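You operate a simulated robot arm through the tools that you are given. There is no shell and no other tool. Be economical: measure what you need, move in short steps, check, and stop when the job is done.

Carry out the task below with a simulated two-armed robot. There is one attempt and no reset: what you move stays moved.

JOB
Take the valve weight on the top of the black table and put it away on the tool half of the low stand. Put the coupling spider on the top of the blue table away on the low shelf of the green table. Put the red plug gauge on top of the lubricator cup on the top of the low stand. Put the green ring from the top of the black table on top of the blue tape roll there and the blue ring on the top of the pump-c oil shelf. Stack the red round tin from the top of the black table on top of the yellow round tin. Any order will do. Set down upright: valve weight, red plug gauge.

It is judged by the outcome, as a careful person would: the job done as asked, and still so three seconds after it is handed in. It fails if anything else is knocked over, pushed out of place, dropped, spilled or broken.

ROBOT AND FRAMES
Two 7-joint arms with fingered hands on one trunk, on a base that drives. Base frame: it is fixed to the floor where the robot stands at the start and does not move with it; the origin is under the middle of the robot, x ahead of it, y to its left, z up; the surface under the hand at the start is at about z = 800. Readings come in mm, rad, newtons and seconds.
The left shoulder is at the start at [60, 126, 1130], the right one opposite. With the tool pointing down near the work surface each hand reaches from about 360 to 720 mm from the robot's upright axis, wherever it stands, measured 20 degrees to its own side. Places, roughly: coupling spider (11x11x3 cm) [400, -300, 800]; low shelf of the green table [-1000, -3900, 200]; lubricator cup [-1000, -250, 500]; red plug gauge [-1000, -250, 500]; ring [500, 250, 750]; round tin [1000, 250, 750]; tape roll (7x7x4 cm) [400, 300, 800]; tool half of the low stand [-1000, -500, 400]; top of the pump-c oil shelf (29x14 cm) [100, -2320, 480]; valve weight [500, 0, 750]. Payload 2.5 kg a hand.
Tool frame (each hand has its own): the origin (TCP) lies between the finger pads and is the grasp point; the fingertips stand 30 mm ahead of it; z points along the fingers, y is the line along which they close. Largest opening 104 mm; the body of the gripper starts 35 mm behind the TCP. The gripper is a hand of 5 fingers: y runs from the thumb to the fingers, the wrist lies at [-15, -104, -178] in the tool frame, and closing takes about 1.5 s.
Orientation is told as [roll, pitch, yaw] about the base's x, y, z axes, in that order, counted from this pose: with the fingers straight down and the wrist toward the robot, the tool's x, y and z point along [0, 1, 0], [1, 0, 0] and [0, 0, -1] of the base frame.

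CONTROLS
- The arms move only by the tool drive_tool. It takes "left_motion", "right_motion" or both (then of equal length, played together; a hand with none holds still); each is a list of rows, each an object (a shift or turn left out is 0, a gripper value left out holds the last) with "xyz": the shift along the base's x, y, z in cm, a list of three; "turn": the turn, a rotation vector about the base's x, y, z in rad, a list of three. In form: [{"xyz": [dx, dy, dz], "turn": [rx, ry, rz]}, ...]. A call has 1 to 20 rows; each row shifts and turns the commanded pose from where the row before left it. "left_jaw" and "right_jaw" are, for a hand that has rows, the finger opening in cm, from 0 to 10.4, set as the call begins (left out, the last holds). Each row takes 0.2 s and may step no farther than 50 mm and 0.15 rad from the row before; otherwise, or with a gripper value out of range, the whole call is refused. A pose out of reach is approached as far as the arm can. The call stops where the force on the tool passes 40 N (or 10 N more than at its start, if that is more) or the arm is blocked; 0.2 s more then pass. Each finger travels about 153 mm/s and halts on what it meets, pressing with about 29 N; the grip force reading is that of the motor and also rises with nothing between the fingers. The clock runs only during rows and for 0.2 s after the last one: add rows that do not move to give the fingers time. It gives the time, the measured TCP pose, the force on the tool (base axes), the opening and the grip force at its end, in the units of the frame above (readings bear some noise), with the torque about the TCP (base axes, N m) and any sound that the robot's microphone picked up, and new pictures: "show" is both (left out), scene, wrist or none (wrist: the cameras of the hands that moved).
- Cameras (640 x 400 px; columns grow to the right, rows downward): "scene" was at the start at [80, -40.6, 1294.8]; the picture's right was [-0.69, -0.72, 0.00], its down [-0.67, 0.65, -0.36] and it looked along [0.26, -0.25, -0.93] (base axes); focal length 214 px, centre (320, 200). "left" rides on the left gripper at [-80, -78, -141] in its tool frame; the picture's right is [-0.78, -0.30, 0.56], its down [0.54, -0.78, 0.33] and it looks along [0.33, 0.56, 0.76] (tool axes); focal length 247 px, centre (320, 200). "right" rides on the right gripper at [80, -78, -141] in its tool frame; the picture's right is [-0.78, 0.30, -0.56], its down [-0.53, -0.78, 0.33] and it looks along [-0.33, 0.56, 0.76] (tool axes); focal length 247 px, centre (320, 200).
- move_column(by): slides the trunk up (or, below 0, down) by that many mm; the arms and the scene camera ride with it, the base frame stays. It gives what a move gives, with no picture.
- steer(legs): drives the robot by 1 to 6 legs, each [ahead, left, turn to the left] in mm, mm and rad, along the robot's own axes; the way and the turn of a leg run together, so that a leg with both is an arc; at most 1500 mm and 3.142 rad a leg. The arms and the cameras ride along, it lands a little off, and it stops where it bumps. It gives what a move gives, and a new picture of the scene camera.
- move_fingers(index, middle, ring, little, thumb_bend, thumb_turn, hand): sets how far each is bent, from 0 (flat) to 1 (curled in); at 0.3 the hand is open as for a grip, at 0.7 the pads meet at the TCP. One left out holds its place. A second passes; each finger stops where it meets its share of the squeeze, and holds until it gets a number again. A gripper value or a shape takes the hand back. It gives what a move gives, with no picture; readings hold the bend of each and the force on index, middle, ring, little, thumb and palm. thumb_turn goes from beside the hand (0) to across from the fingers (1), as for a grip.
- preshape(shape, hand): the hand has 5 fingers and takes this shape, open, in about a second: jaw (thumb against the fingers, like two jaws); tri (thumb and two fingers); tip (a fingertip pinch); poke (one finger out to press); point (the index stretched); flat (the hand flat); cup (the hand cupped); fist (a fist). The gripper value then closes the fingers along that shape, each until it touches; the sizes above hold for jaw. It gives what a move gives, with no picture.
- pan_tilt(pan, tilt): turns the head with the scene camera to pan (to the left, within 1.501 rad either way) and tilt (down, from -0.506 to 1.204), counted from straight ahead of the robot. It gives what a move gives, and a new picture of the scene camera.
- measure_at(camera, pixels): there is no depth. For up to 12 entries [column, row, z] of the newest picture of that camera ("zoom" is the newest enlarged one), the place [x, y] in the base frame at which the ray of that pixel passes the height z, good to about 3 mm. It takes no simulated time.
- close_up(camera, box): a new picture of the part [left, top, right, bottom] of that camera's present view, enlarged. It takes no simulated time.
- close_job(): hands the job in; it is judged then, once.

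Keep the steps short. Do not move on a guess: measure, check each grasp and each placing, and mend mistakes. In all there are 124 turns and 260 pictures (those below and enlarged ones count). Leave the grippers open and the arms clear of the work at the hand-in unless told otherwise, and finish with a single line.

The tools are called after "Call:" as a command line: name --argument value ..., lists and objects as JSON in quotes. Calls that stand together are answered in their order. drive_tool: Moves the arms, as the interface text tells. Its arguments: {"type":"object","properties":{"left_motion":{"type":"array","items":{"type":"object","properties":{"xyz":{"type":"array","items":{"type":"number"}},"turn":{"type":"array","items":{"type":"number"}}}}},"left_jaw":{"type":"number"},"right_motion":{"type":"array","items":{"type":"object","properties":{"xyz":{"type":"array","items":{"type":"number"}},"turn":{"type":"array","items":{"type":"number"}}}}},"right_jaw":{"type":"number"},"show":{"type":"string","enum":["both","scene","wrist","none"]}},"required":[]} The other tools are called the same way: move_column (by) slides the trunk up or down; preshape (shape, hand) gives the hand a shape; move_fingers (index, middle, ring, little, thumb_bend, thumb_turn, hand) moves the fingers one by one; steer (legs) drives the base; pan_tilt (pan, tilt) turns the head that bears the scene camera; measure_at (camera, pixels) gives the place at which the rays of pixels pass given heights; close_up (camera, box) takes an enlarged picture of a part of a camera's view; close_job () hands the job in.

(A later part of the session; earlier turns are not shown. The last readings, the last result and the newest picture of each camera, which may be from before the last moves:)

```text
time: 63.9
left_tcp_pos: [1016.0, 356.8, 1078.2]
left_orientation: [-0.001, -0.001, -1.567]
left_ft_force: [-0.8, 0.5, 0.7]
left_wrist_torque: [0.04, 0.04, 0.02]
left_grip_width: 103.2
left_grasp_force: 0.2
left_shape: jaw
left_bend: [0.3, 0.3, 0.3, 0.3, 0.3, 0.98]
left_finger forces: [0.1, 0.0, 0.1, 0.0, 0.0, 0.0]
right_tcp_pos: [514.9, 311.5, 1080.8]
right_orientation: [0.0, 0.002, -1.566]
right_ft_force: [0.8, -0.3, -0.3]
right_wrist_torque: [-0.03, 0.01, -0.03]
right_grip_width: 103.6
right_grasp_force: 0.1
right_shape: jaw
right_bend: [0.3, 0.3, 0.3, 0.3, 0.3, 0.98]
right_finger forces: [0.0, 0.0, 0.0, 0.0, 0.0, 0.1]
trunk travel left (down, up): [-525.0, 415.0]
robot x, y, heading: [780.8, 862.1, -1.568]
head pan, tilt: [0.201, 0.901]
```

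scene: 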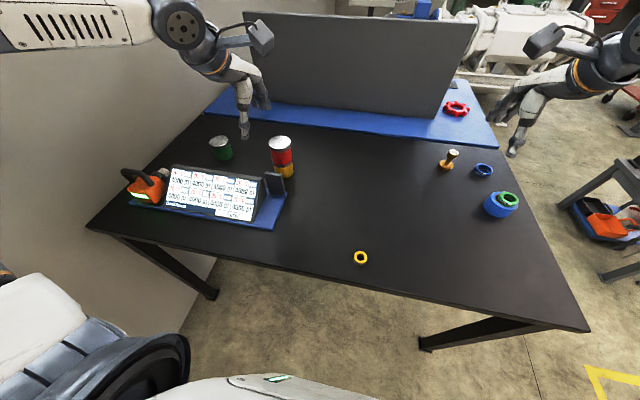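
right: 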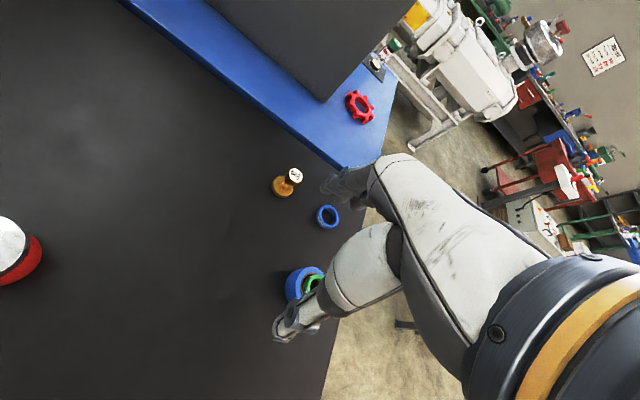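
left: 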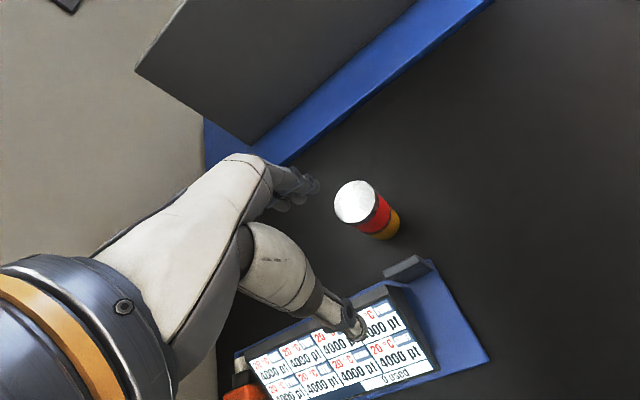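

Red tin stands on yellow. I bring the right hand back inward, then drive back to the start spot.

Call:
drive_tool --right_motion '[{"xyz": [4.8, 0, 0]}, {"xyz": [4.8, 0, 0]}, {"xyz": [4.8, 0, 0]}, {"xyz": [4.8, 0, 0]}, {"xyz": [4.8, 0, 0]}, {}]' --left_motion '[{"xyz": [4, 2, 0]}, {"xyz": [4, 2, 0]}, {"xyz": [4, 2, 0]}, {"xyz": [0, 3, 0]}, {"xyz": [0, 3, 0]}, {}]' --show "none"

Call:
steer --legs '[[-40, 0, 0], [0, 0, 1.571], [-790, 0, 0], [0, -900, 0]]'

```text
time: 65.3
left_tcp_pos: [1136.4, 477.1, 1078.8]
left_orientation: [-0.001, 0.001, -1.571]
left_ft_force: [-0.6, -0.7, 0.5]
left_wrist_torque: [0.0, -0.04, 0.04]
left_grip_width: 103.3
left_grasp_force: 0.1
left_shape: jaw
left_bend: [0.3, 0.3, 0.3, 0.3, 0.3, 0.98]
left_finger forces: [0.1, 0.0, 0.0, 0.0, 0.1, 0.0]
right_tcp_pos: [755.4, 310.6, 1081.3]
right_orientation: [0.0, -0.001, -1.566]
right_ft_force: [-0.6, -0.3, -0.8]
right_wrist_torque: [-0.02, 0.0, -0.01]
right_grip_width: 103.5
right_grasp_force: 0.1
right_shape: jaw
right_bend: [0.3, 0.3, 0.3, 0.3, 0.3, 0.98]
right_finger forces: [0.0, 0.1, 0.0, 0.0, 0.0, 0.1]
trunk travel left (down, up): [-525.0, 415.0]
robot x, y, heading: [779.8, 857.8, -1.563]
head pan, tilt: [0.201, 0.901]
```

```text
time: 78.2
left_tcp_pos: [382.6, 361.7, 1078.5]
left_orientation: [-0.003, 0.0, 0.016]
left_ft_force: [-0.3, -0.6, -0.5]
left_wrist_torque: [0.01, 0.03, -0.01]
left_grip_width: 102.8
left_grasp_force: 0.1
left_shape: jaw
left_bend: [0.3, 0.3, 0.3, 0.3, 0.3, 0.98]
left_finger forces: [0.0, 0.0, 0.1, 0.1, 0.0, 0.0]
right_tcp_pos: [552.1, -18.9, 1081.8]
right_orientation: [0.0, 0.001, 0.017]
right_ft_force: [0.6, 0.0, 0.3]
right_wrist_torque: [0.01, -0.01, 0.0]
right_grip_width: 103.6
right_grasp_force: 0.1
right_shape: jaw
right_bend: [0.3, 0.3, 0.3, 0.3, 0.3, 0.98]
right_finger forces: [0.0, 0.1, 0.1, 0.0, 0.0, 0.1]
trunk travel left (down, up): [-525.0, 415.0]
robot x, y, heading: [2.9, -3.8, 0.016]
head pan, tilt: [0.201, 0.901]
```

scene: 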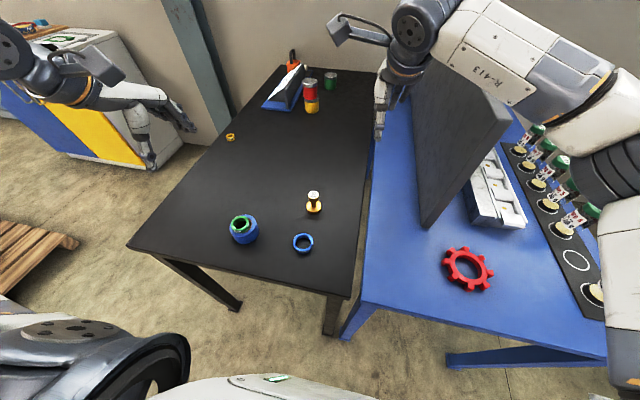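

I'm back. Next the valve weight with the left hand: I move above it (480, 113), raising the right hand for clearance.

Call:
drive_tool --left_motion '[{"xyz": [1, -4.5, 0]}, {"xyz": [1, -4.5, 0]}, {"xyz": [1.5, -4.5, 0]}, {"xyz": [2, -4.4, 0]}, {"xyz": [2, -4, 0]}, {"xyz": [2.2, -3, 0]}, {"xyz": [0, 0, -4.5]}, {"xyz": [0, 0, -4.5]}, {}]' --right_motion '[{"xyz": [0, 0, 3]}, {"xyz": [0, 0, 3]}, {"xyz": [0, 0, 3]}, {}, {}, {}, {}, {}, {}]' --left_jaw 8.5 --show "both"

```text
time: 80.2
left_tcp_pos: [477.0, 111.3, 988.3]
left_orientation: [-0.004, 0.001, 0.016]
left_ft_force: [1.0, -0.7, -0.5]
left_wrist_torque: [-0.04, 0.0, 0.02]
left_grip_width: 85.2
left_grasp_force: 0.1
left_shape: jaw
left_bend: [0.27, 0.34, 0.31, 0.33, 0.48, 0.99]
left_finger forces: [0.0, 0.0, 0.0, 0.1, 0.0, 0.0]
right_tcp_pos: [550.4, -19.2, 1170.9]
right_orientation: [0.001, -0.003, 0.018]
right_ft_force: [-0.6, -0.5, 0.0]
right_wrist_torque: [0.0, 0.0, 0.0]
right_grip_width: 103.8
right_grasp_force: 0.1
right_shape: jaw
right_bend: [0.3, 0.3, 0.3, 0.3, 0.3, 0.98]
right_finger forces: [0.1, 0.0, 0.0, 0.1, 0.0, 0.0]
trunk travel left (down, up): [-525.0, 415.0]
robot x, y, heading: [4.9, -2.4, 0.02]
head pan, tilt: [0.201, 0.901]
```

scene: 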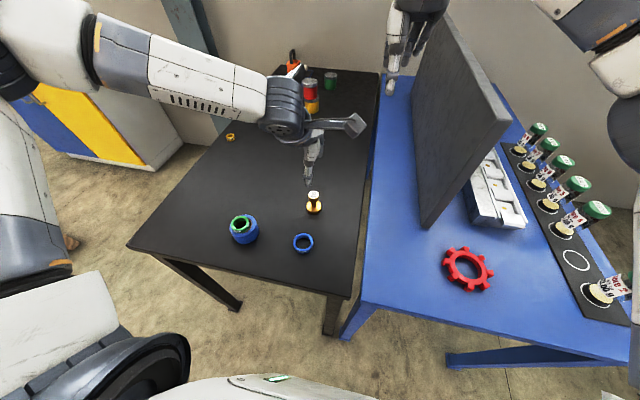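
right: 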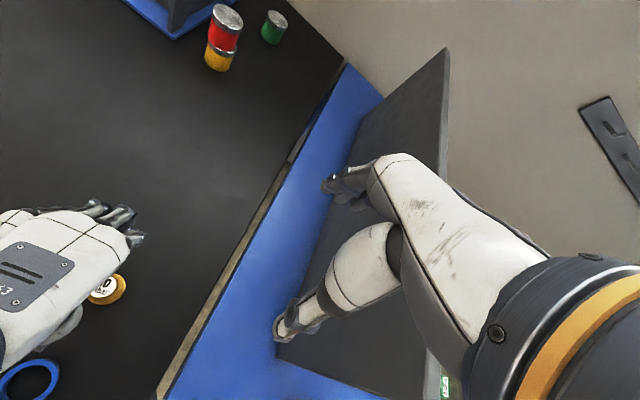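
left: 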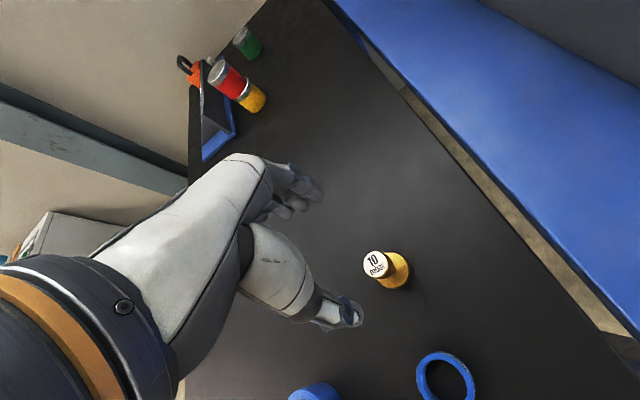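

Call:
close_up --camera "left" --box '[300, 200, 460, 300]'

Call:
close_up --camera "scene" --box '[280, 170, 344, 210]'

```text
4.00 times, centred on (380, 250) of left
```

zoom: 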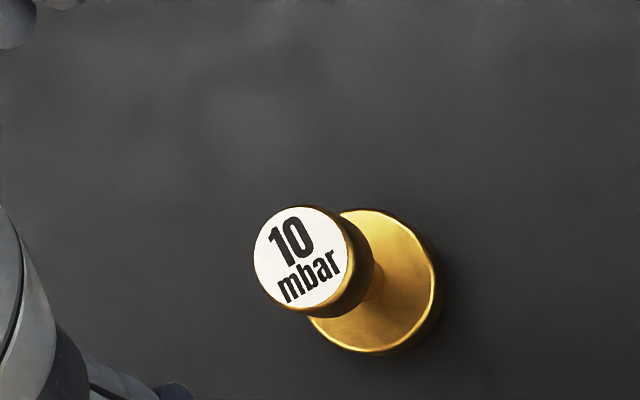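

```text
10.00 times, centred on (312, 190) of scene
```

zoom: 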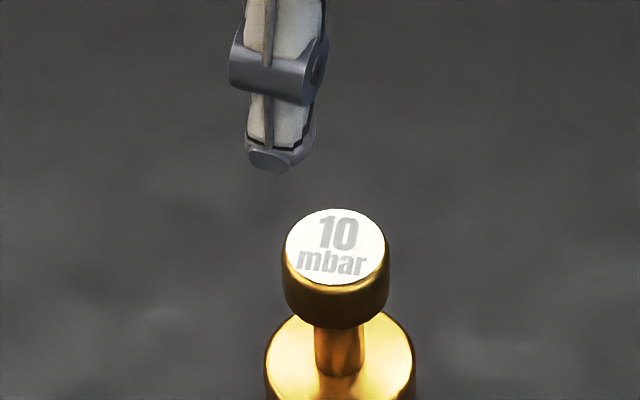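

Call:
measure_at --camera "left" --pixels '[[375.5, 264.7, 850], [375.5, 264.7, 865], [375.5, 264.7, 880], [363, 263, 865], [388, 266, 865], [393.5, 270.5, 808]]'

Call:
measure_at --camera "scene" --pixels '[[313.5, 194.7, 850], [313.5, 194.7, 865], [313.5, 194.7, 880], [308.5, 195, 865], [319, 195, 865]]'

```text
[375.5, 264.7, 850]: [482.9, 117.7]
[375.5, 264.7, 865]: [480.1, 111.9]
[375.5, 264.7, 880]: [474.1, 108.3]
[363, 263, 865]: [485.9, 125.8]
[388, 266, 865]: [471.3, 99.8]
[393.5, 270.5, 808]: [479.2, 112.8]
```

```text
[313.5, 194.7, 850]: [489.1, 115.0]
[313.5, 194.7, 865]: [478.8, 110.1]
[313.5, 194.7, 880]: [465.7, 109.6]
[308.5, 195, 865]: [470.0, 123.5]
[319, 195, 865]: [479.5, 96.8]
```

Weight: top z ≈ 864, center (480, 112), knob ⌀ ≈ 30. I lower to z ≈ 869 around the knob and close.

Call:
drive_tool --left_motion '[{"xyz": [0.3, 0.1, -4]}, {"xyz": [0, 0, -4]}, {"xyz": [0, 0, -2.5]}, {"xyz": [0, 0, -1.4]}, {}]' --left_jaw 8.5 --show "none"

Call:
close_up --camera "left" --box '[240, 150, 480, 300]'

```text
time: 81.4
left_tcp_pos: [476.5, 122.7, 876.5]
left_orientation: [-0.005, 0.001, 0.012]
left_ft_force: [-0.2, -0.6, 0.0]
left_wrist_torque: [-0.01, 0.03, -0.04]
left_grip_width: 85.0
left_grasp_force: 0.0
left_shape: jaw
left_bend: [0.27, 0.34, 0.31, 0.33, 0.48, 0.99]
left_finger forces: [0.1, 0.0, 0.0, 0.0, 0.0, 0.0]
left hand out of reach, approached as far as the arm can: row 3, 4
right_tcp_pos: [551.6, -18.7, 1170.8]
right_orientation: [0.0, -0.002, 0.017]
right_ft_force: [-0.5, -0.6, -0.5]
right_wrist_torque: [0.0, 0.01, -0.04]
right_grip_width: 103.7
right_grasp_force: 0.1
right_shape: jaw
right_bend: [0.3, 0.3, 0.3, 0.3, 0.3, 0.98]
right_finger forces: [0.0, 0.1, 0.0, 0.1, 0.1, 0.1]
trunk travel left (down, up): [-525.0, 415.0]
robot x, y, heading: [6.3, -3.3, 0.017]
head pan, tilt: [0.201, 0.901]
```

```text
2.67 times, centred on (360, 225) of left
```

zoom: 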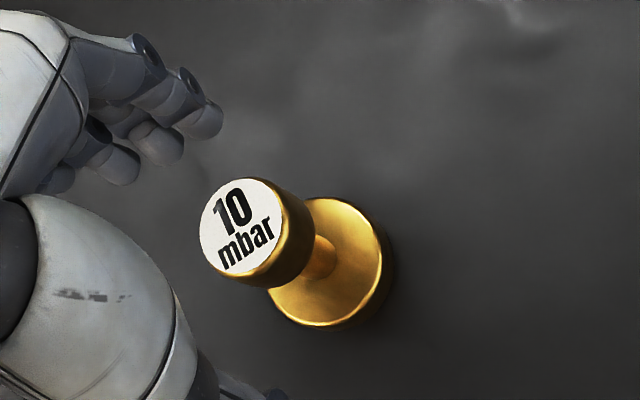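

Left arm can't reach that far inward here; I'll shift the base right ~100 mm. First I raise the left hand and measure the grey panel near the right hand.

Call:
drive_tool --left_motion '[{"xyz": [0, 0.5, 4]}, {"xyz": [0, 0.5, 4]}, {"xyz": [0, 0, 4]}, {}]' --show "scene"

Call:
measure_at --camera "scene" --pixels '[[425, 228, 800], [511, 117, 1000], [511, 117, 1050], [511, 117, 1100], [511, 117, 1150], [412, 80, 800], [362, 302, 800], [600, 362, 800]]'

```text
time: 82.4
left_tcp_pos: [477.7, 133.7, 995.9]
left_orientation: [-0.001, 0.0, 0.015]
left_ft_force: [-0.4, 0.7, 0.8]
left_wrist_torque: [0.01, -0.01, 0.02]
left_grip_width: 85.0
left_grasp_force: 0.1
left_shape: jaw
left_bend: [0.27, 0.34, 0.31, 0.33, 0.48, 0.99]
left_finger forces: [0.0, 0.1, 0.0, 0.0, 0.0, 0.0]
right_tcp_pos: [551.8, -19.1, 1171.6]
right_orientation: [-0.001, 0.001, 0.017]
right_ft_force: [-0.3, -0.4, -0.1]
right_wrist_torque: [-0.01, 0.01, 0.01]
right_grip_width: 103.7
right_grasp_force: 0.2
right_shape: jaw
right_bend: [0.3, 0.3, 0.3, 0.3, 0.3, 0.98]
right_finger forces: [0.0, 0.0, 0.0, 0.0, 0.0, 0.1]
trunk travel left (down, up): [-525.0, 415.0]
robot x, y, heading: [5.5, -2.3, 0.018]
head pan, tilt: [0.201, 0.901]
```

scene: 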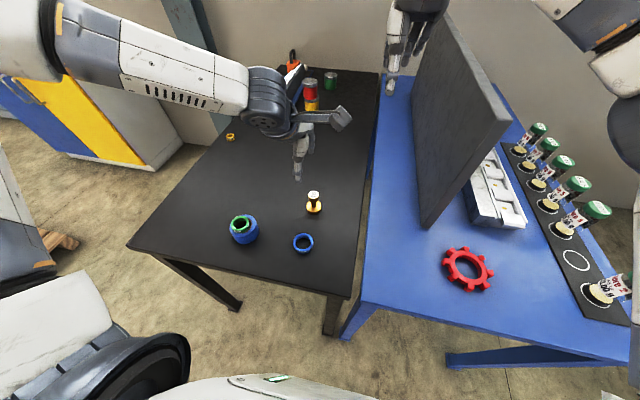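

```text
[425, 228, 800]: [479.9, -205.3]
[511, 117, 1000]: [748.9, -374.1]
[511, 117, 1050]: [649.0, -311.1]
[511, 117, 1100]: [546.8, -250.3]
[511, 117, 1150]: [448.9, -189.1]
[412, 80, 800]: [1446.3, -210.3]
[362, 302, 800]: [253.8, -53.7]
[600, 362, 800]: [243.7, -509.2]
```

Panel end is at (480, −205), top ≈ 1130. I pull the right hand back 11 cm so it stays short of the panel, then shift the base right 100 mm.

Call:
drive_tool --right_motion '[{"xyz": [-4, 0, 1]}, {"xyz": [-4, 0, 1]}, {"xyz": [-3, 0, 1]}, {}]' --show "none"

Call:
steer --legs '[[0, -100, 0]]'

```text
time: 83.4
left_tcp_pos: [477.2, 132.0, 996.1]
left_orientation: [-0.002, 0.001, 0.016]
left_ft_force: [0.7, -0.3, 0.2]
left_wrist_torque: [0.0, 0.03, 0.01]
left_grip_width: 84.7
left_grasp_force: 0.1
left_shape: jaw
left_bend: [0.27, 0.34, 0.31, 0.33, 0.48, 0.99]
left_finger forces: [0.1, 0.0, 0.1, 0.0, 0.1, 0.0]
right_tcp_pos: [441.7, -18.2, 1200.9]
right_orientation: [0.001, 0.001, 0.017]
right_ft_force: [-2.3, 0.2, 0.2]
right_wrist_torque: [0.01, -0.01, -0.01]
right_grip_width: 103.9
right_grasp_force: 0.0
right_shape: jaw
right_bend: [0.3, 0.3, 0.3, 0.3, 0.3, 0.98]
right_finger forces: [0.0, 0.0, 0.1, 0.1, 0.0, 0.0]
trunk travel left (down, up): [-525.0, 415.0]
robot x, y, heading: [1.2, -0.5, 0.013]
head pan, tilt: [0.201, 0.901]
```

```text
time: 84.5
left_tcp_pos: [479.2, 33.5, 997.2]
left_orientation: [-0.001, 0.0, 0.016]
left_ft_force: [0.0, -0.1, 0.4]
left_wrist_torque: [0.03, -0.02, 0.02]
left_grip_width: 85.0
left_grasp_force: 0.1
left_shape: jaw
left_bend: [0.27, 0.34, 0.31, 0.33, 0.48, 0.99]
left_finger forces: [0.0, 0.1, 0.0, 0.0, 0.0, 0.1]
right_tcp_pos: [443.4, -119.3, 1200.8]
right_orientation: [0.0, 0.001, 0.017]
right_ft_force: [0.9, 0.0, 0.3]
right_wrist_torque: [0.05, 0.03, 0.03]
right_grip_width: 103.9
right_grasp_force: 0.1
right_shape: jaw
right_bend: [0.3, 0.3, 0.3, 0.3, 0.3, 0.98]
right_finger forces: [0.2, 0.0, 0.0, 0.1, 0.0, 0.1]
trunk travel left (down, up): [-525.0, 415.0]
robot x, y, heading: [6.0, -101.4, 0.019]
head pan, tilt: [0.201, 0.901]
```

scene: 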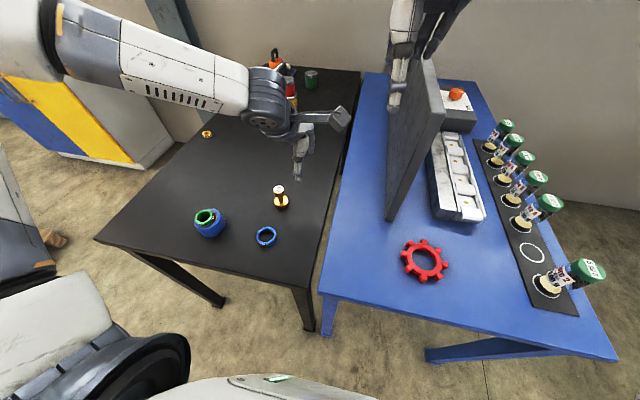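

Now I move the left hand +y back over the weight and lower in steps.

Call:
drive_tool --left_motion '[{"xyz": [0, 4, 0]}, {"xyz": [0.1, 3.9, 0]}, {"xyz": [0, 0, -4]}, {"xyz": [0, 0, -4]}, {}]' --left_jaw 8.5 --show "wrist"

Call:
close_up --camera "left" --box '[260, 180, 420, 280]'

```text
time: 85.7
left_tcp_pos: [479.4, 112.7, 916.5]
left_orientation: [-0.004, 0.002, 0.017]
left_ft_force: [-0.8, 0.0, 0.9]
left_wrist_torque: [0.01, 0.01, 0.0]
left_grip_width: 84.7
left_grasp_force: 0.1
left_shape: jaw
left_bend: [0.27, 0.34, 0.31, 0.33, 0.48, 0.99]
left_finger forces: [0.1, 0.0, 0.0, 0.0, 0.1, 0.0]
right_tcp_pos: [443.5, -116.5, 1201.4]
right_orientation: [-0.001, -0.003, 0.017]
right_ft_force: [0.6, 0.8, -0.4]
right_wrist_torque: [0.0, 0.0, -0.05]
right_grip_width: 103.7
right_grasp_force: 0.0
right_shape: jaw
right_bend: [0.3, 0.3, 0.3, 0.3, 0.3, 0.98]
right_finger forces: [0.0, 0.0, 0.0, 0.0, 0.0, 0.0]
trunk travel left (down, up): [-525.0, 415.0]
robot x, y, heading: [4.8, -102.3, 0.015]
head pan, tilt: [0.201, 0.901]
```

left: 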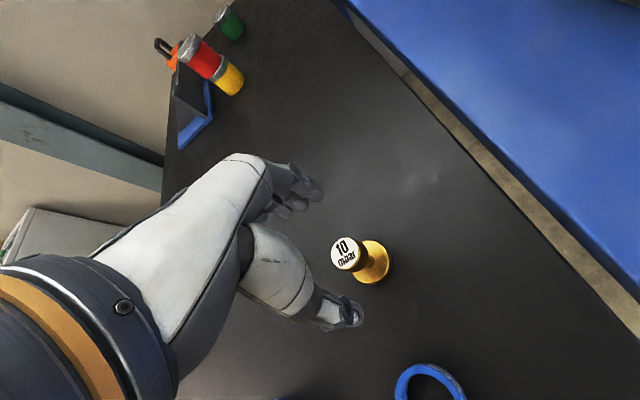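

```text
4.00 times, centred on (340, 230) of left
```

zoom: 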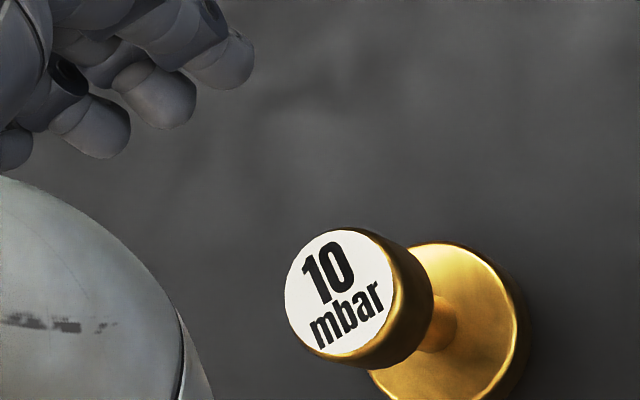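

Perfectly centred. I lower to z ≈ 869 and close.

Call:
drive_tool --left_motion '[{"xyz": [0, 0, -3]}, {"xyz": [0, 0, -1.7]}, {}]' --left_jaw 8.5 --show "none"

Call:
drive_tool --left_motion '[{}, {}, {}, {}, {}, {}, {}, {}]' --left_jaw 1.8 --show "none"

Call:
close_up --camera "left" --box '[240, 150, 480, 300]'

```text
time: 86.5
left_tcp_pos: [479.7, 113.9, 869.3]
left_orientation: [-0.002, 0.0, 0.015]
left_ft_force: [1.0, 0.3, 0.3]
left_wrist_torque: [0.02, 0.0, -0.03]
left_grip_width: 85.0
left_grasp_force: 0.0
left_shape: jaw
left_bend: [0.27, 0.34, 0.31, 0.33, 0.48, 0.99]
left_finger forces: [0.1, 0.1, 0.0, 0.0, 0.0, 0.0]
right_tcp_pos: [443.4, -116.9, 1201.7]
right_orientation: [-0.001, 0.001, 0.016]
right_ft_force: [-0.3, -0.5, 1.1]
right_wrist_torque: [0.01, 0.0, 0.05]
right_grip_width: 103.9
right_grasp_force: 0.1
right_shape: jaw
right_bend: [0.3, 0.3, 0.3, 0.3, 0.3, 0.98]
right_finger forces: [0.0, 0.0, 0.0, 0.0, 0.1, 0.1]
trunk travel left (down, up): [-525.0, 415.0]
robot x, y, heading: [3.7, -102.7, 0.021]
head pan, tilt: [0.201, 0.901]
```

```text
time: 88.3
left_tcp_pos: [479.7, 113.0, 870.2]
left_orientation: [-0.003, -0.001, 0.016]
left_ft_force: [0.7, 0.1, 0.6]
left_wrist_torque: [0.0, 0.0, 0.0]
left_grip_width: 22.9
left_grasp_force: 29.2
left_shape: jaw
left_bend: [0.73, 0.59, 0.63, 0.61, 0.75, 1.0]
left_finger forces: [16.4, 7.0, 0.0, 0.0, 24.1, 0.1]
right_tcp_pos: [443.6, -118.6, 1201.4]
right_orientation: [0.0, 0.001, 0.017]
right_ft_force: [-0.5, -0.6, 0.9]
right_wrist_torque: [-0.01, 0.02, 0.05]
right_grip_width: 103.6
right_grasp_force: 0.1
right_shape: jaw
right_bend: [0.3, 0.3, 0.3, 0.3, 0.3, 0.98]
right_finger forces: [0.0, 0.1, 0.1, 0.1, 0.1, 0.0]
trunk travel left (down, up): [-525.0, 415.0]
robot x, y, heading: [6.5, -100.8, 0.017]
head pan, tilt: [0.201, 0.901]
```

```text
2.67 times, centred on (360, 225) of left
```

zoom: 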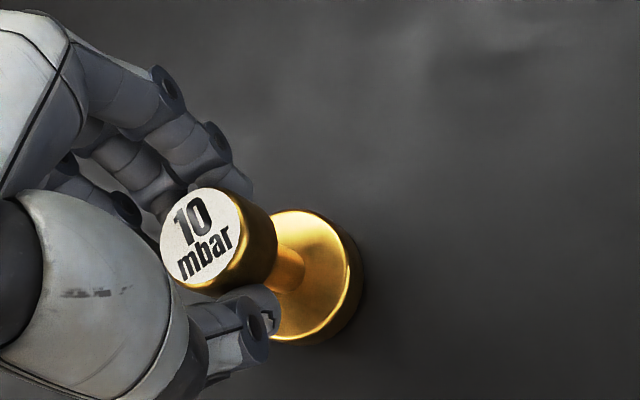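

Held (index, middle, thumb). I lift 15 cm and then back off 250 mm before turning round.

Call:
drive_tool --left_motion '[{"xyz": [0, 0, 1]}, {"xyz": [0, 0, 4]}, {"xyz": [0, 0, 4]}, {"xyz": [0, 0, 4]}, {"xyz": [0, 0, 3]}, {}]' --show "wrist"

Call:
steer --legs '[[-250, 0, 0], [0, 0, 1.57]]'

```text
time: 89.7
left_tcp_pos: [478.3, 111.8, 1029.6]
left_orientation: [-0.001, 0.001, 0.016]
left_ft_force: [-0.3, -0.4, -0.8]
left_wrist_torque: [-0.03, 0.01, -0.02]
left_grip_width: 23.0
left_grasp_force: 29.1
left_shape: jaw
left_bend: [0.73, 0.59, 0.63, 0.61, 0.75, 1.0]
left_finger forces: [16.6, 7.0, 0.0, 0.0, 23.8, 0.0]
right_tcp_pos: [444.2, -117.5, 1201.7]
right_orientation: [-0.001, 0.001, 0.019]
right_ft_force: [-0.2, -0.1, 0.1]
right_wrist_torque: [-0.02, 0.01, -0.02]
right_grip_width: 103.5
right_grasp_force: 0.0
right_shape: jaw
right_bend: [0.3, 0.3, 0.3, 0.3, 0.3, 0.98]
right_finger forces: [0.1, 0.0, 0.0, 0.1, 0.0, 0.0]
trunk travel left (down, up): [-525.0, 415.0]
robot x, y, heading: [7.2, -107.6, 0.018]
head pan, tilt: [0.201, 0.901]
```

left: 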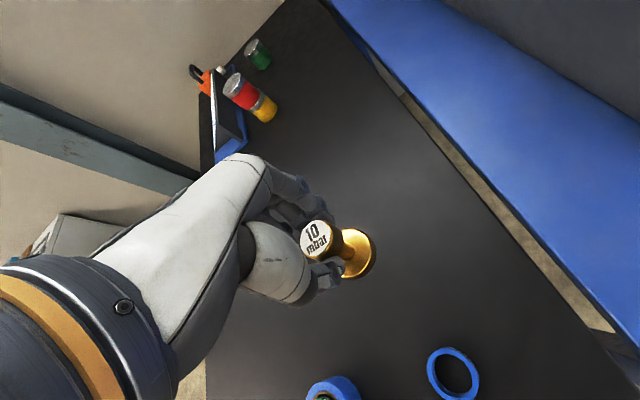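

```text
time: 95.4
left_tcp_pos: [-466.1, 366.3, 1030.9]
left_orientation: [-0.004, 0.001, 1.593]
left_ft_force: [-0.6, -0.8, -1.5]
left_wrist_torque: [0.01, 0.0, 0.03]
left_grip_width: 22.8
left_grasp_force: 28.8
left_shape: jaw
left_bend: [0.73, 0.59, 0.63, 0.61, 0.76, 1.0]
left_finger forces: [16.5, 7.0, 0.0, 0.0, 23.6, 0.0]
right_tcp_pos: [-235.8, 332.3, 1201.4]
right_orientation: [-0.002, -0.001, 1.595]
right_ft_force: [0.7, -0.3, 0.0]
right_wrist_torque: [0.01, -0.02, 0.0]
right_grip_width: 103.6
right_grasp_force: 0.1
right_shape: jaw
right_bend: [0.3, 0.3, 0.3, 0.3, 0.3, 0.98]
right_finger forces: [0.1, 0.0, 0.1, 0.1, 0.1, 0.1]
trunk travel left (down, up): [-525.0, 415.0]
robot x, y, heading: [-245.4, -105.0, 1.597]
head pan, tilt: [0.201, 0.901]
```

scene: 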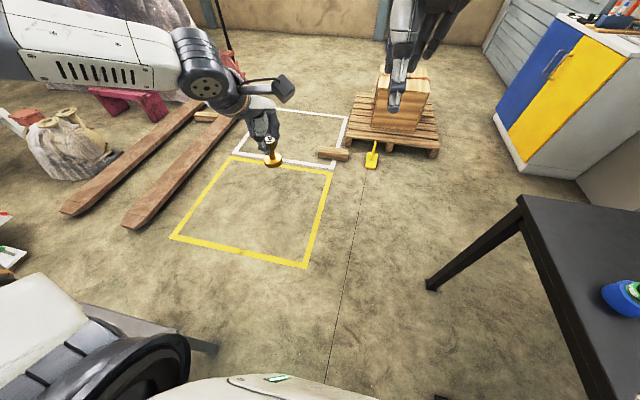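

Weight is held upright. I look to the left (toward −x) for the low stand.

Call:
pan_tilt --pan 1.45 --tilt 0.75

```text
time: 96.8
left_tcp_pos: [-465.1, 366.2, 1029.9]
left_orientation: [-0.005, 0.0, 1.593]
left_ft_force: [-0.7, -0.8, -1.5]
left_wrist_torque: [0.0, 0.01, 0.01]
left_grip_width: 22.7
left_grasp_force: 29.3
left_shape: jaw
left_bend: [0.73, 0.59, 0.63, 0.61, 0.76, 1.0]
left_finger forces: [16.7, 7.0, 0.0, 0.1, 23.6, 0.0]
right_tcp_pos: [-234.9, 332.1, 1201.5]
right_orientation: [-0.001, 0.002, 1.594]
right_ft_force: [0.5, 0.1, 0.5]
right_wrist_torque: [0.04, 0.01, 0.01]
right_grip_width: 103.9
right_grasp_force: 0.0
right_shape: jaw
right_bend: [0.3, 0.3, 0.3, 0.3, 0.3, 0.98]
right_finger forces: [0.1, 0.0, 0.0, 0.0, 0.0, 0.0]
trunk travel left (down, up): [-525.0, 415.0]
robot x, y, heading: [-246.6, -104.7, 1.591]
head pan, tilt: [1.45, 0.75]
```

scene: 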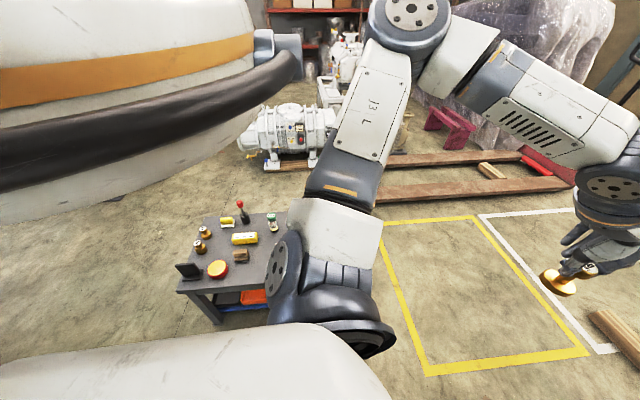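

The low stand is there. I turn 90° more to face it.

Call:
steer --legs '[[0, 0, 1.548]]'

Call:
pan_tilt --pan 0.1 --tilt 0.85

```text
time: 101.0
left_tcp_pos: [-727.6, -309.2, 1029.7]
left_orientation: [-0.003, 0.0, 3.132]
left_ft_force: [-0.3, -0.7, -1.1]
left_wrist_torque: [-0.01, -0.04, -0.03]
left_grip_width: 22.7
left_grasp_force: 28.2
left_shape: jaw
left_bend: [0.73, 0.59, 0.63, 0.61, 0.76, 1.0]
left_finger forces: [16.6, 7.3, 0.0, 0.0, 23.5, 0.1]
right_tcp_pos: [-687.0, -81.3, 1201.5]
right_orientation: [0.001, 0.001, 3.134]
right_ft_force: [0.2, 0.3, -0.4]
right_wrist_torque: [0.01, 0.0, -0.01]
right_grip_width: 103.8
right_grasp_force: 0.1
right_shape: jaw
right_bend: [0.3, 0.3, 0.3, 0.3, 0.3, 0.98]
right_finger forces: [0.0, 0.0, 0.0, 0.1, 0.0, 0.0]
trunk travel left (down, up): [-525.0, 415.0]
robot x, y, heading: [-245.7, -106.4, 3.13]
head pan, tilt: [1.45, 0.75]
```

scene: 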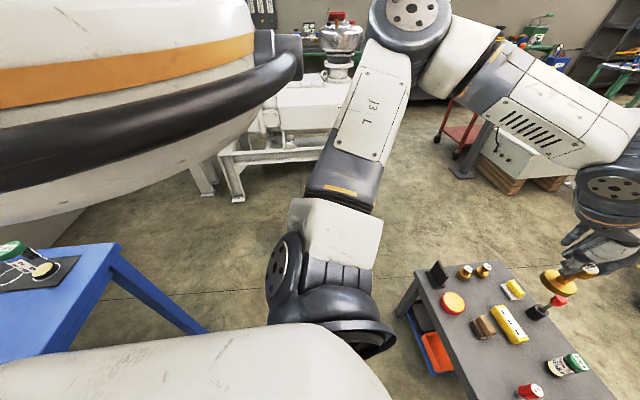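

```text
time: 102.5
left_tcp_pos: [-726.7, -308.9, 1030.3]
left_orientation: [-0.003, -0.001, 3.132]
left_ft_force: [-0.2, 0.2, -0.6]
left_wrist_torque: [-0.02, -0.02, -0.04]
left_grip_width: 22.8
left_grasp_force: 29.0
left_shape: jaw
left_bend: [0.73, 0.59, 0.63, 0.61, 0.76, 1.0]
left_finger forces: [16.6, 7.2, 0.0, 0.0, 23.5, 0.1]
right_tcp_pos: [-685.9, -81.6, 1201.1]
right_orientation: [0.001, 0.001, 3.133]
right_ft_force: [0.2, -0.2, 0.0]
right_wrist_torque: [0.01, 0.02, 0.02]
right_grip_width: 103.5
right_grasp_force: 0.0
right_shape: jaw
right_bend: [0.3, 0.3, 0.3, 0.3, 0.3, 0.98]
right_finger forces: [0.0, 0.1, 0.0, 0.1, 0.0, 0.1]
trunk travel left (down, up): [-525.0, 415.0]
robot x, y, heading: [-248.1, -102.2, 3.136]
head pan, tilt: [0.099, 0.85]
```

scene: 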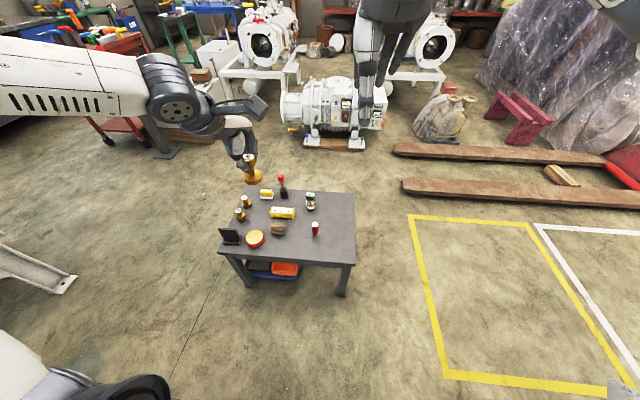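

The low stand is in front. I zoom in on it.

Call:
close_up --camera "scene" --box '[200, 160, 376, 290]'

Call:
measure_at --camera "scene" --pixels '[[218, 255, 500], [355, 265, 500], [354, 194, 500], [246, 280, 0], [342, 297, 0], [315, 235, 500], [310, 208, 500], [277, 236, 500]]'

```text
3.08 times, centred on (288, 225) of scene
```

zoom: 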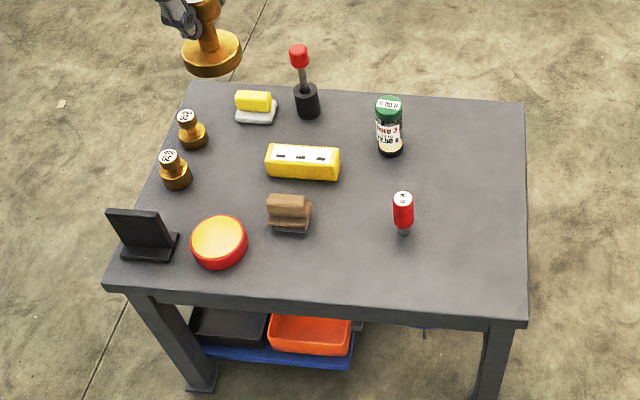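

```text
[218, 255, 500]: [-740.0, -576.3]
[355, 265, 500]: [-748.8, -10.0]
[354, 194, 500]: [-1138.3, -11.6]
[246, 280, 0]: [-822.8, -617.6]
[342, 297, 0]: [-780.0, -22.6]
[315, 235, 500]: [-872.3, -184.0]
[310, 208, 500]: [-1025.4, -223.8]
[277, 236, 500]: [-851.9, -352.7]
```

Stand top spans x −740…−1140, y −10…−576. I drive closer (200 ahead, 100 left) to see and reach.

Call:
steer --legs '[[200, 100, 0]]'

Call:
pan_tilt --pan 0.2 --tilt 1.0

Call:
close_up --camera "left" --box '[0, 0, 640, 400]'

```text
time: 104.2
left_tcp_pos: [-930.0, -408.3, 1030.0]
left_orientation: [-0.003, 0.001, 3.133]
left_ft_force: [-0.1, 0.2, -1.5]
left_wrist_torque: [-0.05, 0.01, 0.01]
left_grip_width: 22.5
left_grasp_force: 29.2
left_shape: jaw
left_bend: [0.73, 0.59, 0.63, 0.61, 0.76, 1.0]
left_finger forces: [16.6, 7.3, 0.1, 0.1, 23.5, 0.1]
right_tcp_pos: [-888.1, -178.4, 1200.5]
right_orientation: [0.0, -0.002, 3.134]
right_ft_force: [0.3, 0.9, 0.1]
right_wrist_torque: [-0.01, -0.05, 0.0]
right_grip_width: 103.8
right_grasp_force: 0.0
right_shape: jaw
right_bend: [0.3, 0.3, 0.3, 0.3, 0.3, 0.98]
right_finger forces: [0.0, 0.1, 0.1, 0.0, 0.0, 0.1]
trunk travel left (down, up): [-525.0, 415.0]
robot x, y, heading: [-448.0, -202.0, 3.135]
head pan, tilt: [0.099, 0.85]
```

scene: 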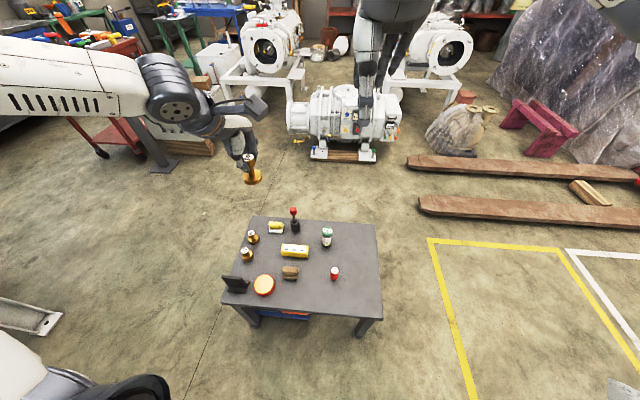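

```text
time: 104.9
left_tcp_pos: [-927.7, -407.9, 1030.1]
left_orientation: [-0.003, 0.0, 3.134]
left_ft_force: [-0.2, -0.3, -0.1]
left_wrist_torque: [-0.02, -0.02, 0.0]
left_grip_width: 23.0
left_grasp_force: 28.8
left_shape: jaw
left_bend: [0.73, 0.59, 0.63, 0.61, 0.76, 1.0]
left_finger forces: [16.7, 7.2, 0.0, 0.1, 23.4, 0.0]
right_tcp_pos: [-887.7, -177.9, 1202.4]
right_orientation: [0.0, 0.001, 3.136]
right_ft_force: [0.2, -0.1, -0.3]
right_wrist_torque: [-0.03, 0.01, -0.01]
right_grip_width: 103.7
right_grasp_force: 0.0
right_shape: jaw
right_bend: [0.3, 0.3, 0.3, 0.3, 0.3, 0.98]
right_finger forces: [0.0, 0.0, 0.0, 0.0, 0.0, 0.0]
trunk travel left (down, up): [-525.0, 415.0]
robot x, y, heading: [-450.7, -204.6, 3.135]
head pan, tilt: [0.201, 1.0]
```

scene: 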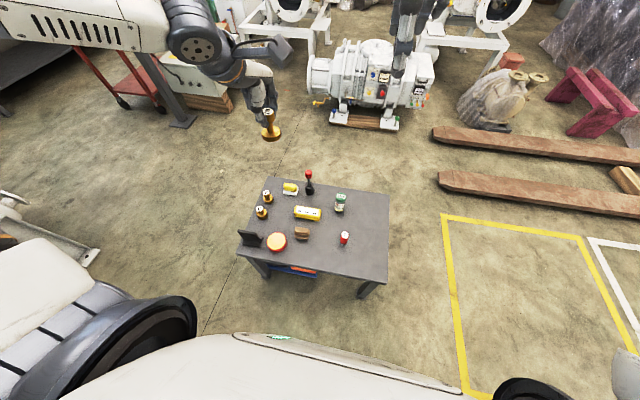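

```text
1.00 times, centred on (320, 200) of left (not enlarged: the box is as wide or as high as the picture)
```

zoom: 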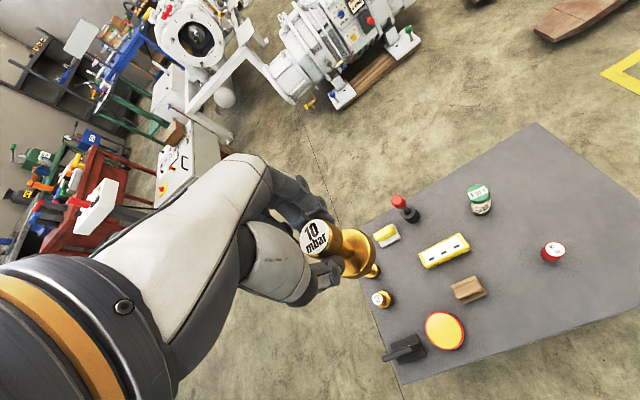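

Call:
measure_at --camera "scene" --pixels '[[386, 281, 500], [386, 281, 450], [386, 281, 400], [390, 196, 500], [390, 196, 400], [237, 252, 500], [237, 252, 400], [259, 181, 450]]'

Call:
close_up --camera "scene" --box '[230, 165, 400, 290]'

Call:
close_up --camera "left" --box '[340, 160, 640, 390]'

```text
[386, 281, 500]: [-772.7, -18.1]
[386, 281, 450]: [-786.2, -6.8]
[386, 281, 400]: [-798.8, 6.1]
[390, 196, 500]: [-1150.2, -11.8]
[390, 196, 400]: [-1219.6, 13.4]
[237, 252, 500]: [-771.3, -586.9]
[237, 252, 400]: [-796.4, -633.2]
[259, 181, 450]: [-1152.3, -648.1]
```

```text
3.20 times, centred on (315, 228) of scene
```

zoom: 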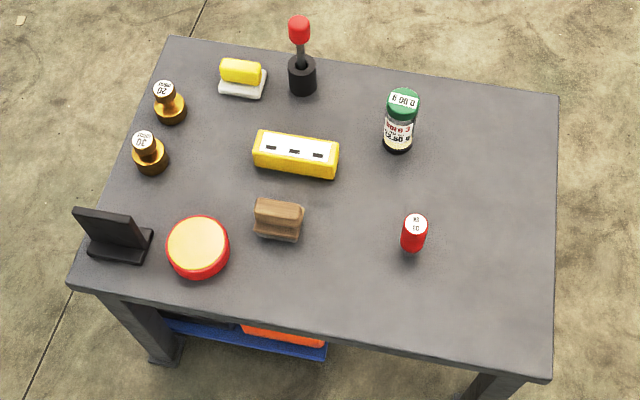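

```text
1.74 times, centred on (490, 275) of left
```

zoom: 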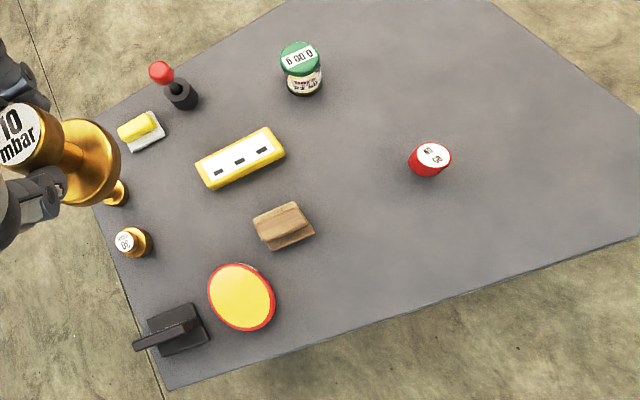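

Two camera poses give the stand's top z ≈ 405. I measure the objects' bases there.

Call:
measure_at --camera "zoom" --pixels '[[120, 242, 405], [184, 335, 405], [380, 110, 405], [190, 175, 405], [240, 165, 405], [285, 232, 405], [240, 310, 405], [180, 95, 405], [128, 250, 405], [430, 165, 405], [300, 92, 405], [115, 205, 405]]'

Call:
measure_at --camera "scene" --pixels '[[269.5, 202, 405], [263, 217.5, 405], [282, 249, 405], [303, 238, 405], [310, 217, 405], [310, 193, 405], [338.5, 212, 405], [344, 243, 405], [289, 194, 405], [252, 245, 405], [296, 217, 405], [334, 219, 405]]'

```text
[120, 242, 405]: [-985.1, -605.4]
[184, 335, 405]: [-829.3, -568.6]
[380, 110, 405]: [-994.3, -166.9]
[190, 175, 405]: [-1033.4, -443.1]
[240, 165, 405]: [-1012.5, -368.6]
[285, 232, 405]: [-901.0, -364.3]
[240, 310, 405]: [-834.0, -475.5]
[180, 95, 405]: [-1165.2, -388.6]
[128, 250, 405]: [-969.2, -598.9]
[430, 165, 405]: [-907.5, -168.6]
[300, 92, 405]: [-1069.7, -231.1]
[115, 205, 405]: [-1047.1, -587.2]
```

```text
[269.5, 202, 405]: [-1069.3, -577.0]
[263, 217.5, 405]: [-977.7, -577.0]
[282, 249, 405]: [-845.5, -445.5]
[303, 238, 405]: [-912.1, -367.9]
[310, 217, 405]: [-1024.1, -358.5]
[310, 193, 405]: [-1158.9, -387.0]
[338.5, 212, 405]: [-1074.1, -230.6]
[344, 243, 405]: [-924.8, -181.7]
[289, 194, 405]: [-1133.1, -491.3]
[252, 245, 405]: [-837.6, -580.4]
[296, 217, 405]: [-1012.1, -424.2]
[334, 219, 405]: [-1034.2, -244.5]
```

Free spot in the tool (left) half: about (−965, −485). I lower the trunk 390 mm; the weight's bottom will then be at z ≈ 570, above everything.

Call:
move_column --by -390

Call:
drive_tool --left_motion '[{"xyz": [-1.9, -3.9, 0]}, {"xyz": [-1.8, -3.9, 0]}, {"xyz": [0, 0, -3]}, {}]' --show "both"

```text
time: 108.6
left_tcp_pos: [-929.3, -406.5, 640.3]
left_orientation: [-0.002, 0.001, 3.132]
left_ft_force: [-0.7, 0.5, -1.7]
left_wrist_torque: [-0.04, -0.03, 0.0]
left_grip_width: 22.7
left_grasp_force: 28.8
left_shape: jaw
left_bend: [0.73, 0.59, 0.63, 0.61, 0.76, 1.0]
left_finger forces: [16.7, 7.2, 0.0, 0.0, 23.5, 0.0]
right_tcp_pos: [-886.7, -178.4, 810.9]
right_orientation: [0.001, -0.002, 3.133]
right_ft_force: [0.0, -0.4, -0.4]
right_wrist_torque: [-0.02, 0.01, 0.01]
right_grip_width: 103.7
right_grasp_force: 0.1
right_shape: jaw
right_bend: [0.3, 0.3, 0.3, 0.3, 0.3, 0.98]
right_finger forces: [0.0, 0.0, 0.0, 0.1, 0.1, 0.0]
trunk travel left (down, up): [-135.0, 805.0]
robot x, y, heading: [-451.2, -207.2, 3.136]
head pan, tilt: [0.201, 1.0]
```

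```text
time: 109.6
left_tcp_pos: [-965.3, -485.0, 609.0]
left_orientation: [-0.004, 0.0, 3.134]
left_ft_force: [-0.2, 1.0, -1.4]
left_wrist_torque: [0.03, 0.01, -0.02]
left_grip_width: 22.6
left_grasp_force: 29.3
left_shape: jaw
left_bend: [0.73, 0.59, 0.63, 0.61, 0.76, 1.0]
left_finger forces: [16.7, 7.3, 0.0, 0.1, 23.5, 0.0]
right_tcp_pos: [-888.0, -179.3, 811.6]
right_orientation: [0.0, -0.002, 3.134]
right_ft_force: [-0.5, -0.1, -0.6]
right_wrist_torque: [0.0, -0.01, 0.0]
right_grip_width: 103.8
right_grasp_force: 0.1
right_shape: jaw
right_bend: [0.3, 0.3, 0.3, 0.3, 0.3, 0.98]
right_finger forces: [0.0, 0.1, 0.1, 0.0, 0.0, 0.0]
trunk travel left (down, up): [-135.0, 805.0]
robot x, y, heading: [-451.6, -204.2, 3.134]
head pan, tilt: [0.201, 1.0]
```

scene: 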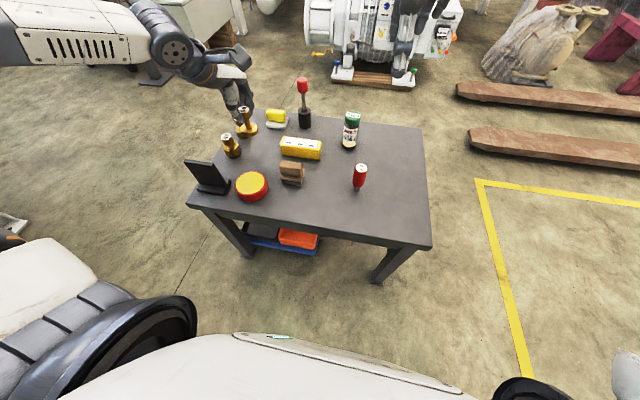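
left: 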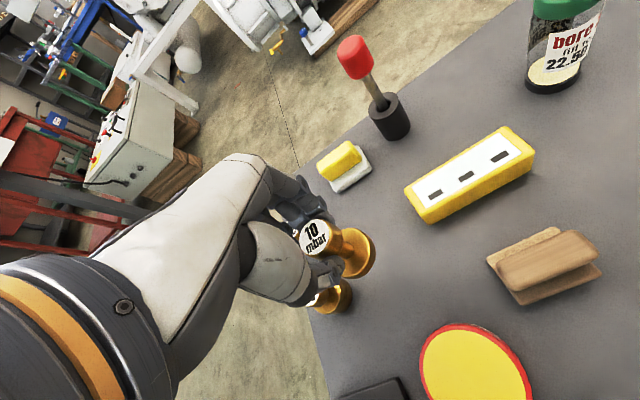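

I cross-check the stand height with both cameras at close range.

Call:
measure_at --camera "left" --pixels '[[396, 138, 405], [396, 138, 430], [552, 90, 405], [552, 90, 430], [425, 222, 405], [425, 222, 430], [335, 305, 405], [362, 262, 540]]'

Call:
measure_at --camera "scene" --pixels '[[305, 127, 405], [305, 127, 430], [350, 147, 405], [350, 147, 430], [281, 155, 405], [281, 155, 430], [232, 156, 405], [247, 133, 540]]'

Call:
close_up --camera "scene" --box '[180, 70, 380, 220]'

```text
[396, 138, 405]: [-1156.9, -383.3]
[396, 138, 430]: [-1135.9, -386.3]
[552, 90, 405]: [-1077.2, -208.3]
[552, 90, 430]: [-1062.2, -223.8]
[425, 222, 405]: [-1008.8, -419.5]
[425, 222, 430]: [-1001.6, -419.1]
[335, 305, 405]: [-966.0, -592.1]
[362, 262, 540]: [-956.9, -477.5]
```

```text
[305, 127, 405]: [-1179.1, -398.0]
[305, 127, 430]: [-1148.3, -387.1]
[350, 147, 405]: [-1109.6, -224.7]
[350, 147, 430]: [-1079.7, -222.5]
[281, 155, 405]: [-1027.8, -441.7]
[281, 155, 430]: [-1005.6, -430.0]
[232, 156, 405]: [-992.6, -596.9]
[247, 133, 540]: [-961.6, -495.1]
```

```text
2.67 times, centred on (280, 145) of scene
```

zoom: 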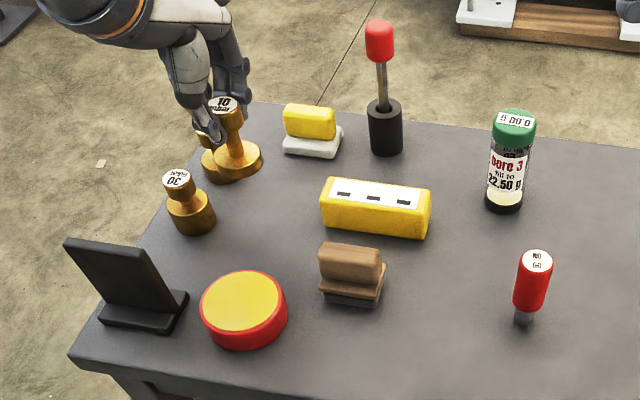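

The estimates suggest z ≈ 405–435, so I'll find the surface by touch. I descend to TCP z ≈ 530 at (−962, −492) first.

Call:
drive_tool --left_motion '[{"xyz": [0.3, -0.7, -3]}, {"xyz": [0, 0, -3]}, {"xyz": [0, 0, -1.9]}, {}]' --show "wrist"

Call:
close_up --camera "scene" --box '[180, 80, 340, 200]'

```text
time: 110.6
left_tcp_pos: [-964.8, -492.4, 530.8]
left_orientation: [-0.004, 0.0, 3.134]
left_ft_force: [0.6, 0.8, -2.0]
left_wrist_torque: [0.02, -0.05, 0.0]
left_grip_width: 22.6
left_grasp_force: 28.8
left_shape: jaw
left_bend: [0.73, 0.59, 0.63, 0.61, 0.76, 1.0]
left_finger forces: [16.8, 7.2, 0.0, 0.1, 23.4, 0.0]
right_tcp_pos: [-888.0, -178.5, 810.9]
right_orientation: [0.0, 0.001, 3.136]
right_ft_force: [-0.3, 0.1, 0.4]
right_wrist_torque: [-0.01, -0.01, -0.01]
right_grip_width: 103.7
right_grasp_force: 0.0
right_shape: jaw
right_bend: [0.3, 0.3, 0.3, 0.3, 0.3, 0.98]
right_finger forces: [0.0, 0.0, 0.0, 0.0, 0.0, 0.0]
trunk travel left (down, up): [-135.0, 805.0]
robot x, y, heading: [-450.1, -203.0, 3.138]
head pan, tilt: [0.201, 1.0]
```

left: 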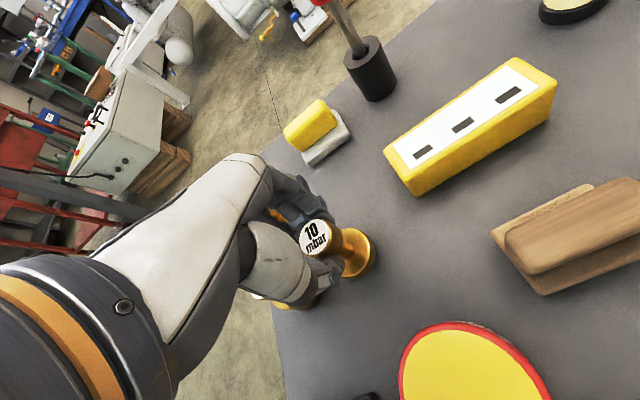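

```text
3.33 times, centred on (260, 140) of scene
```

zoom: 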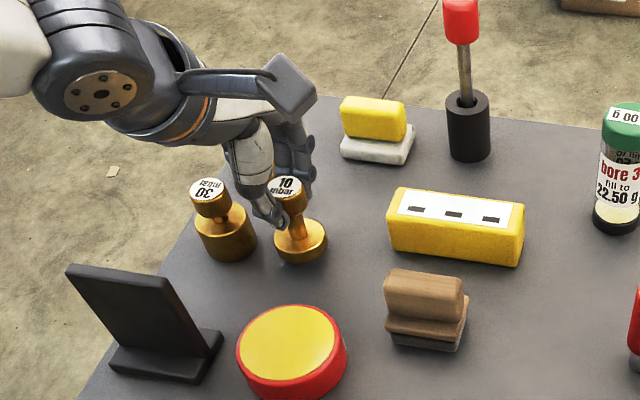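

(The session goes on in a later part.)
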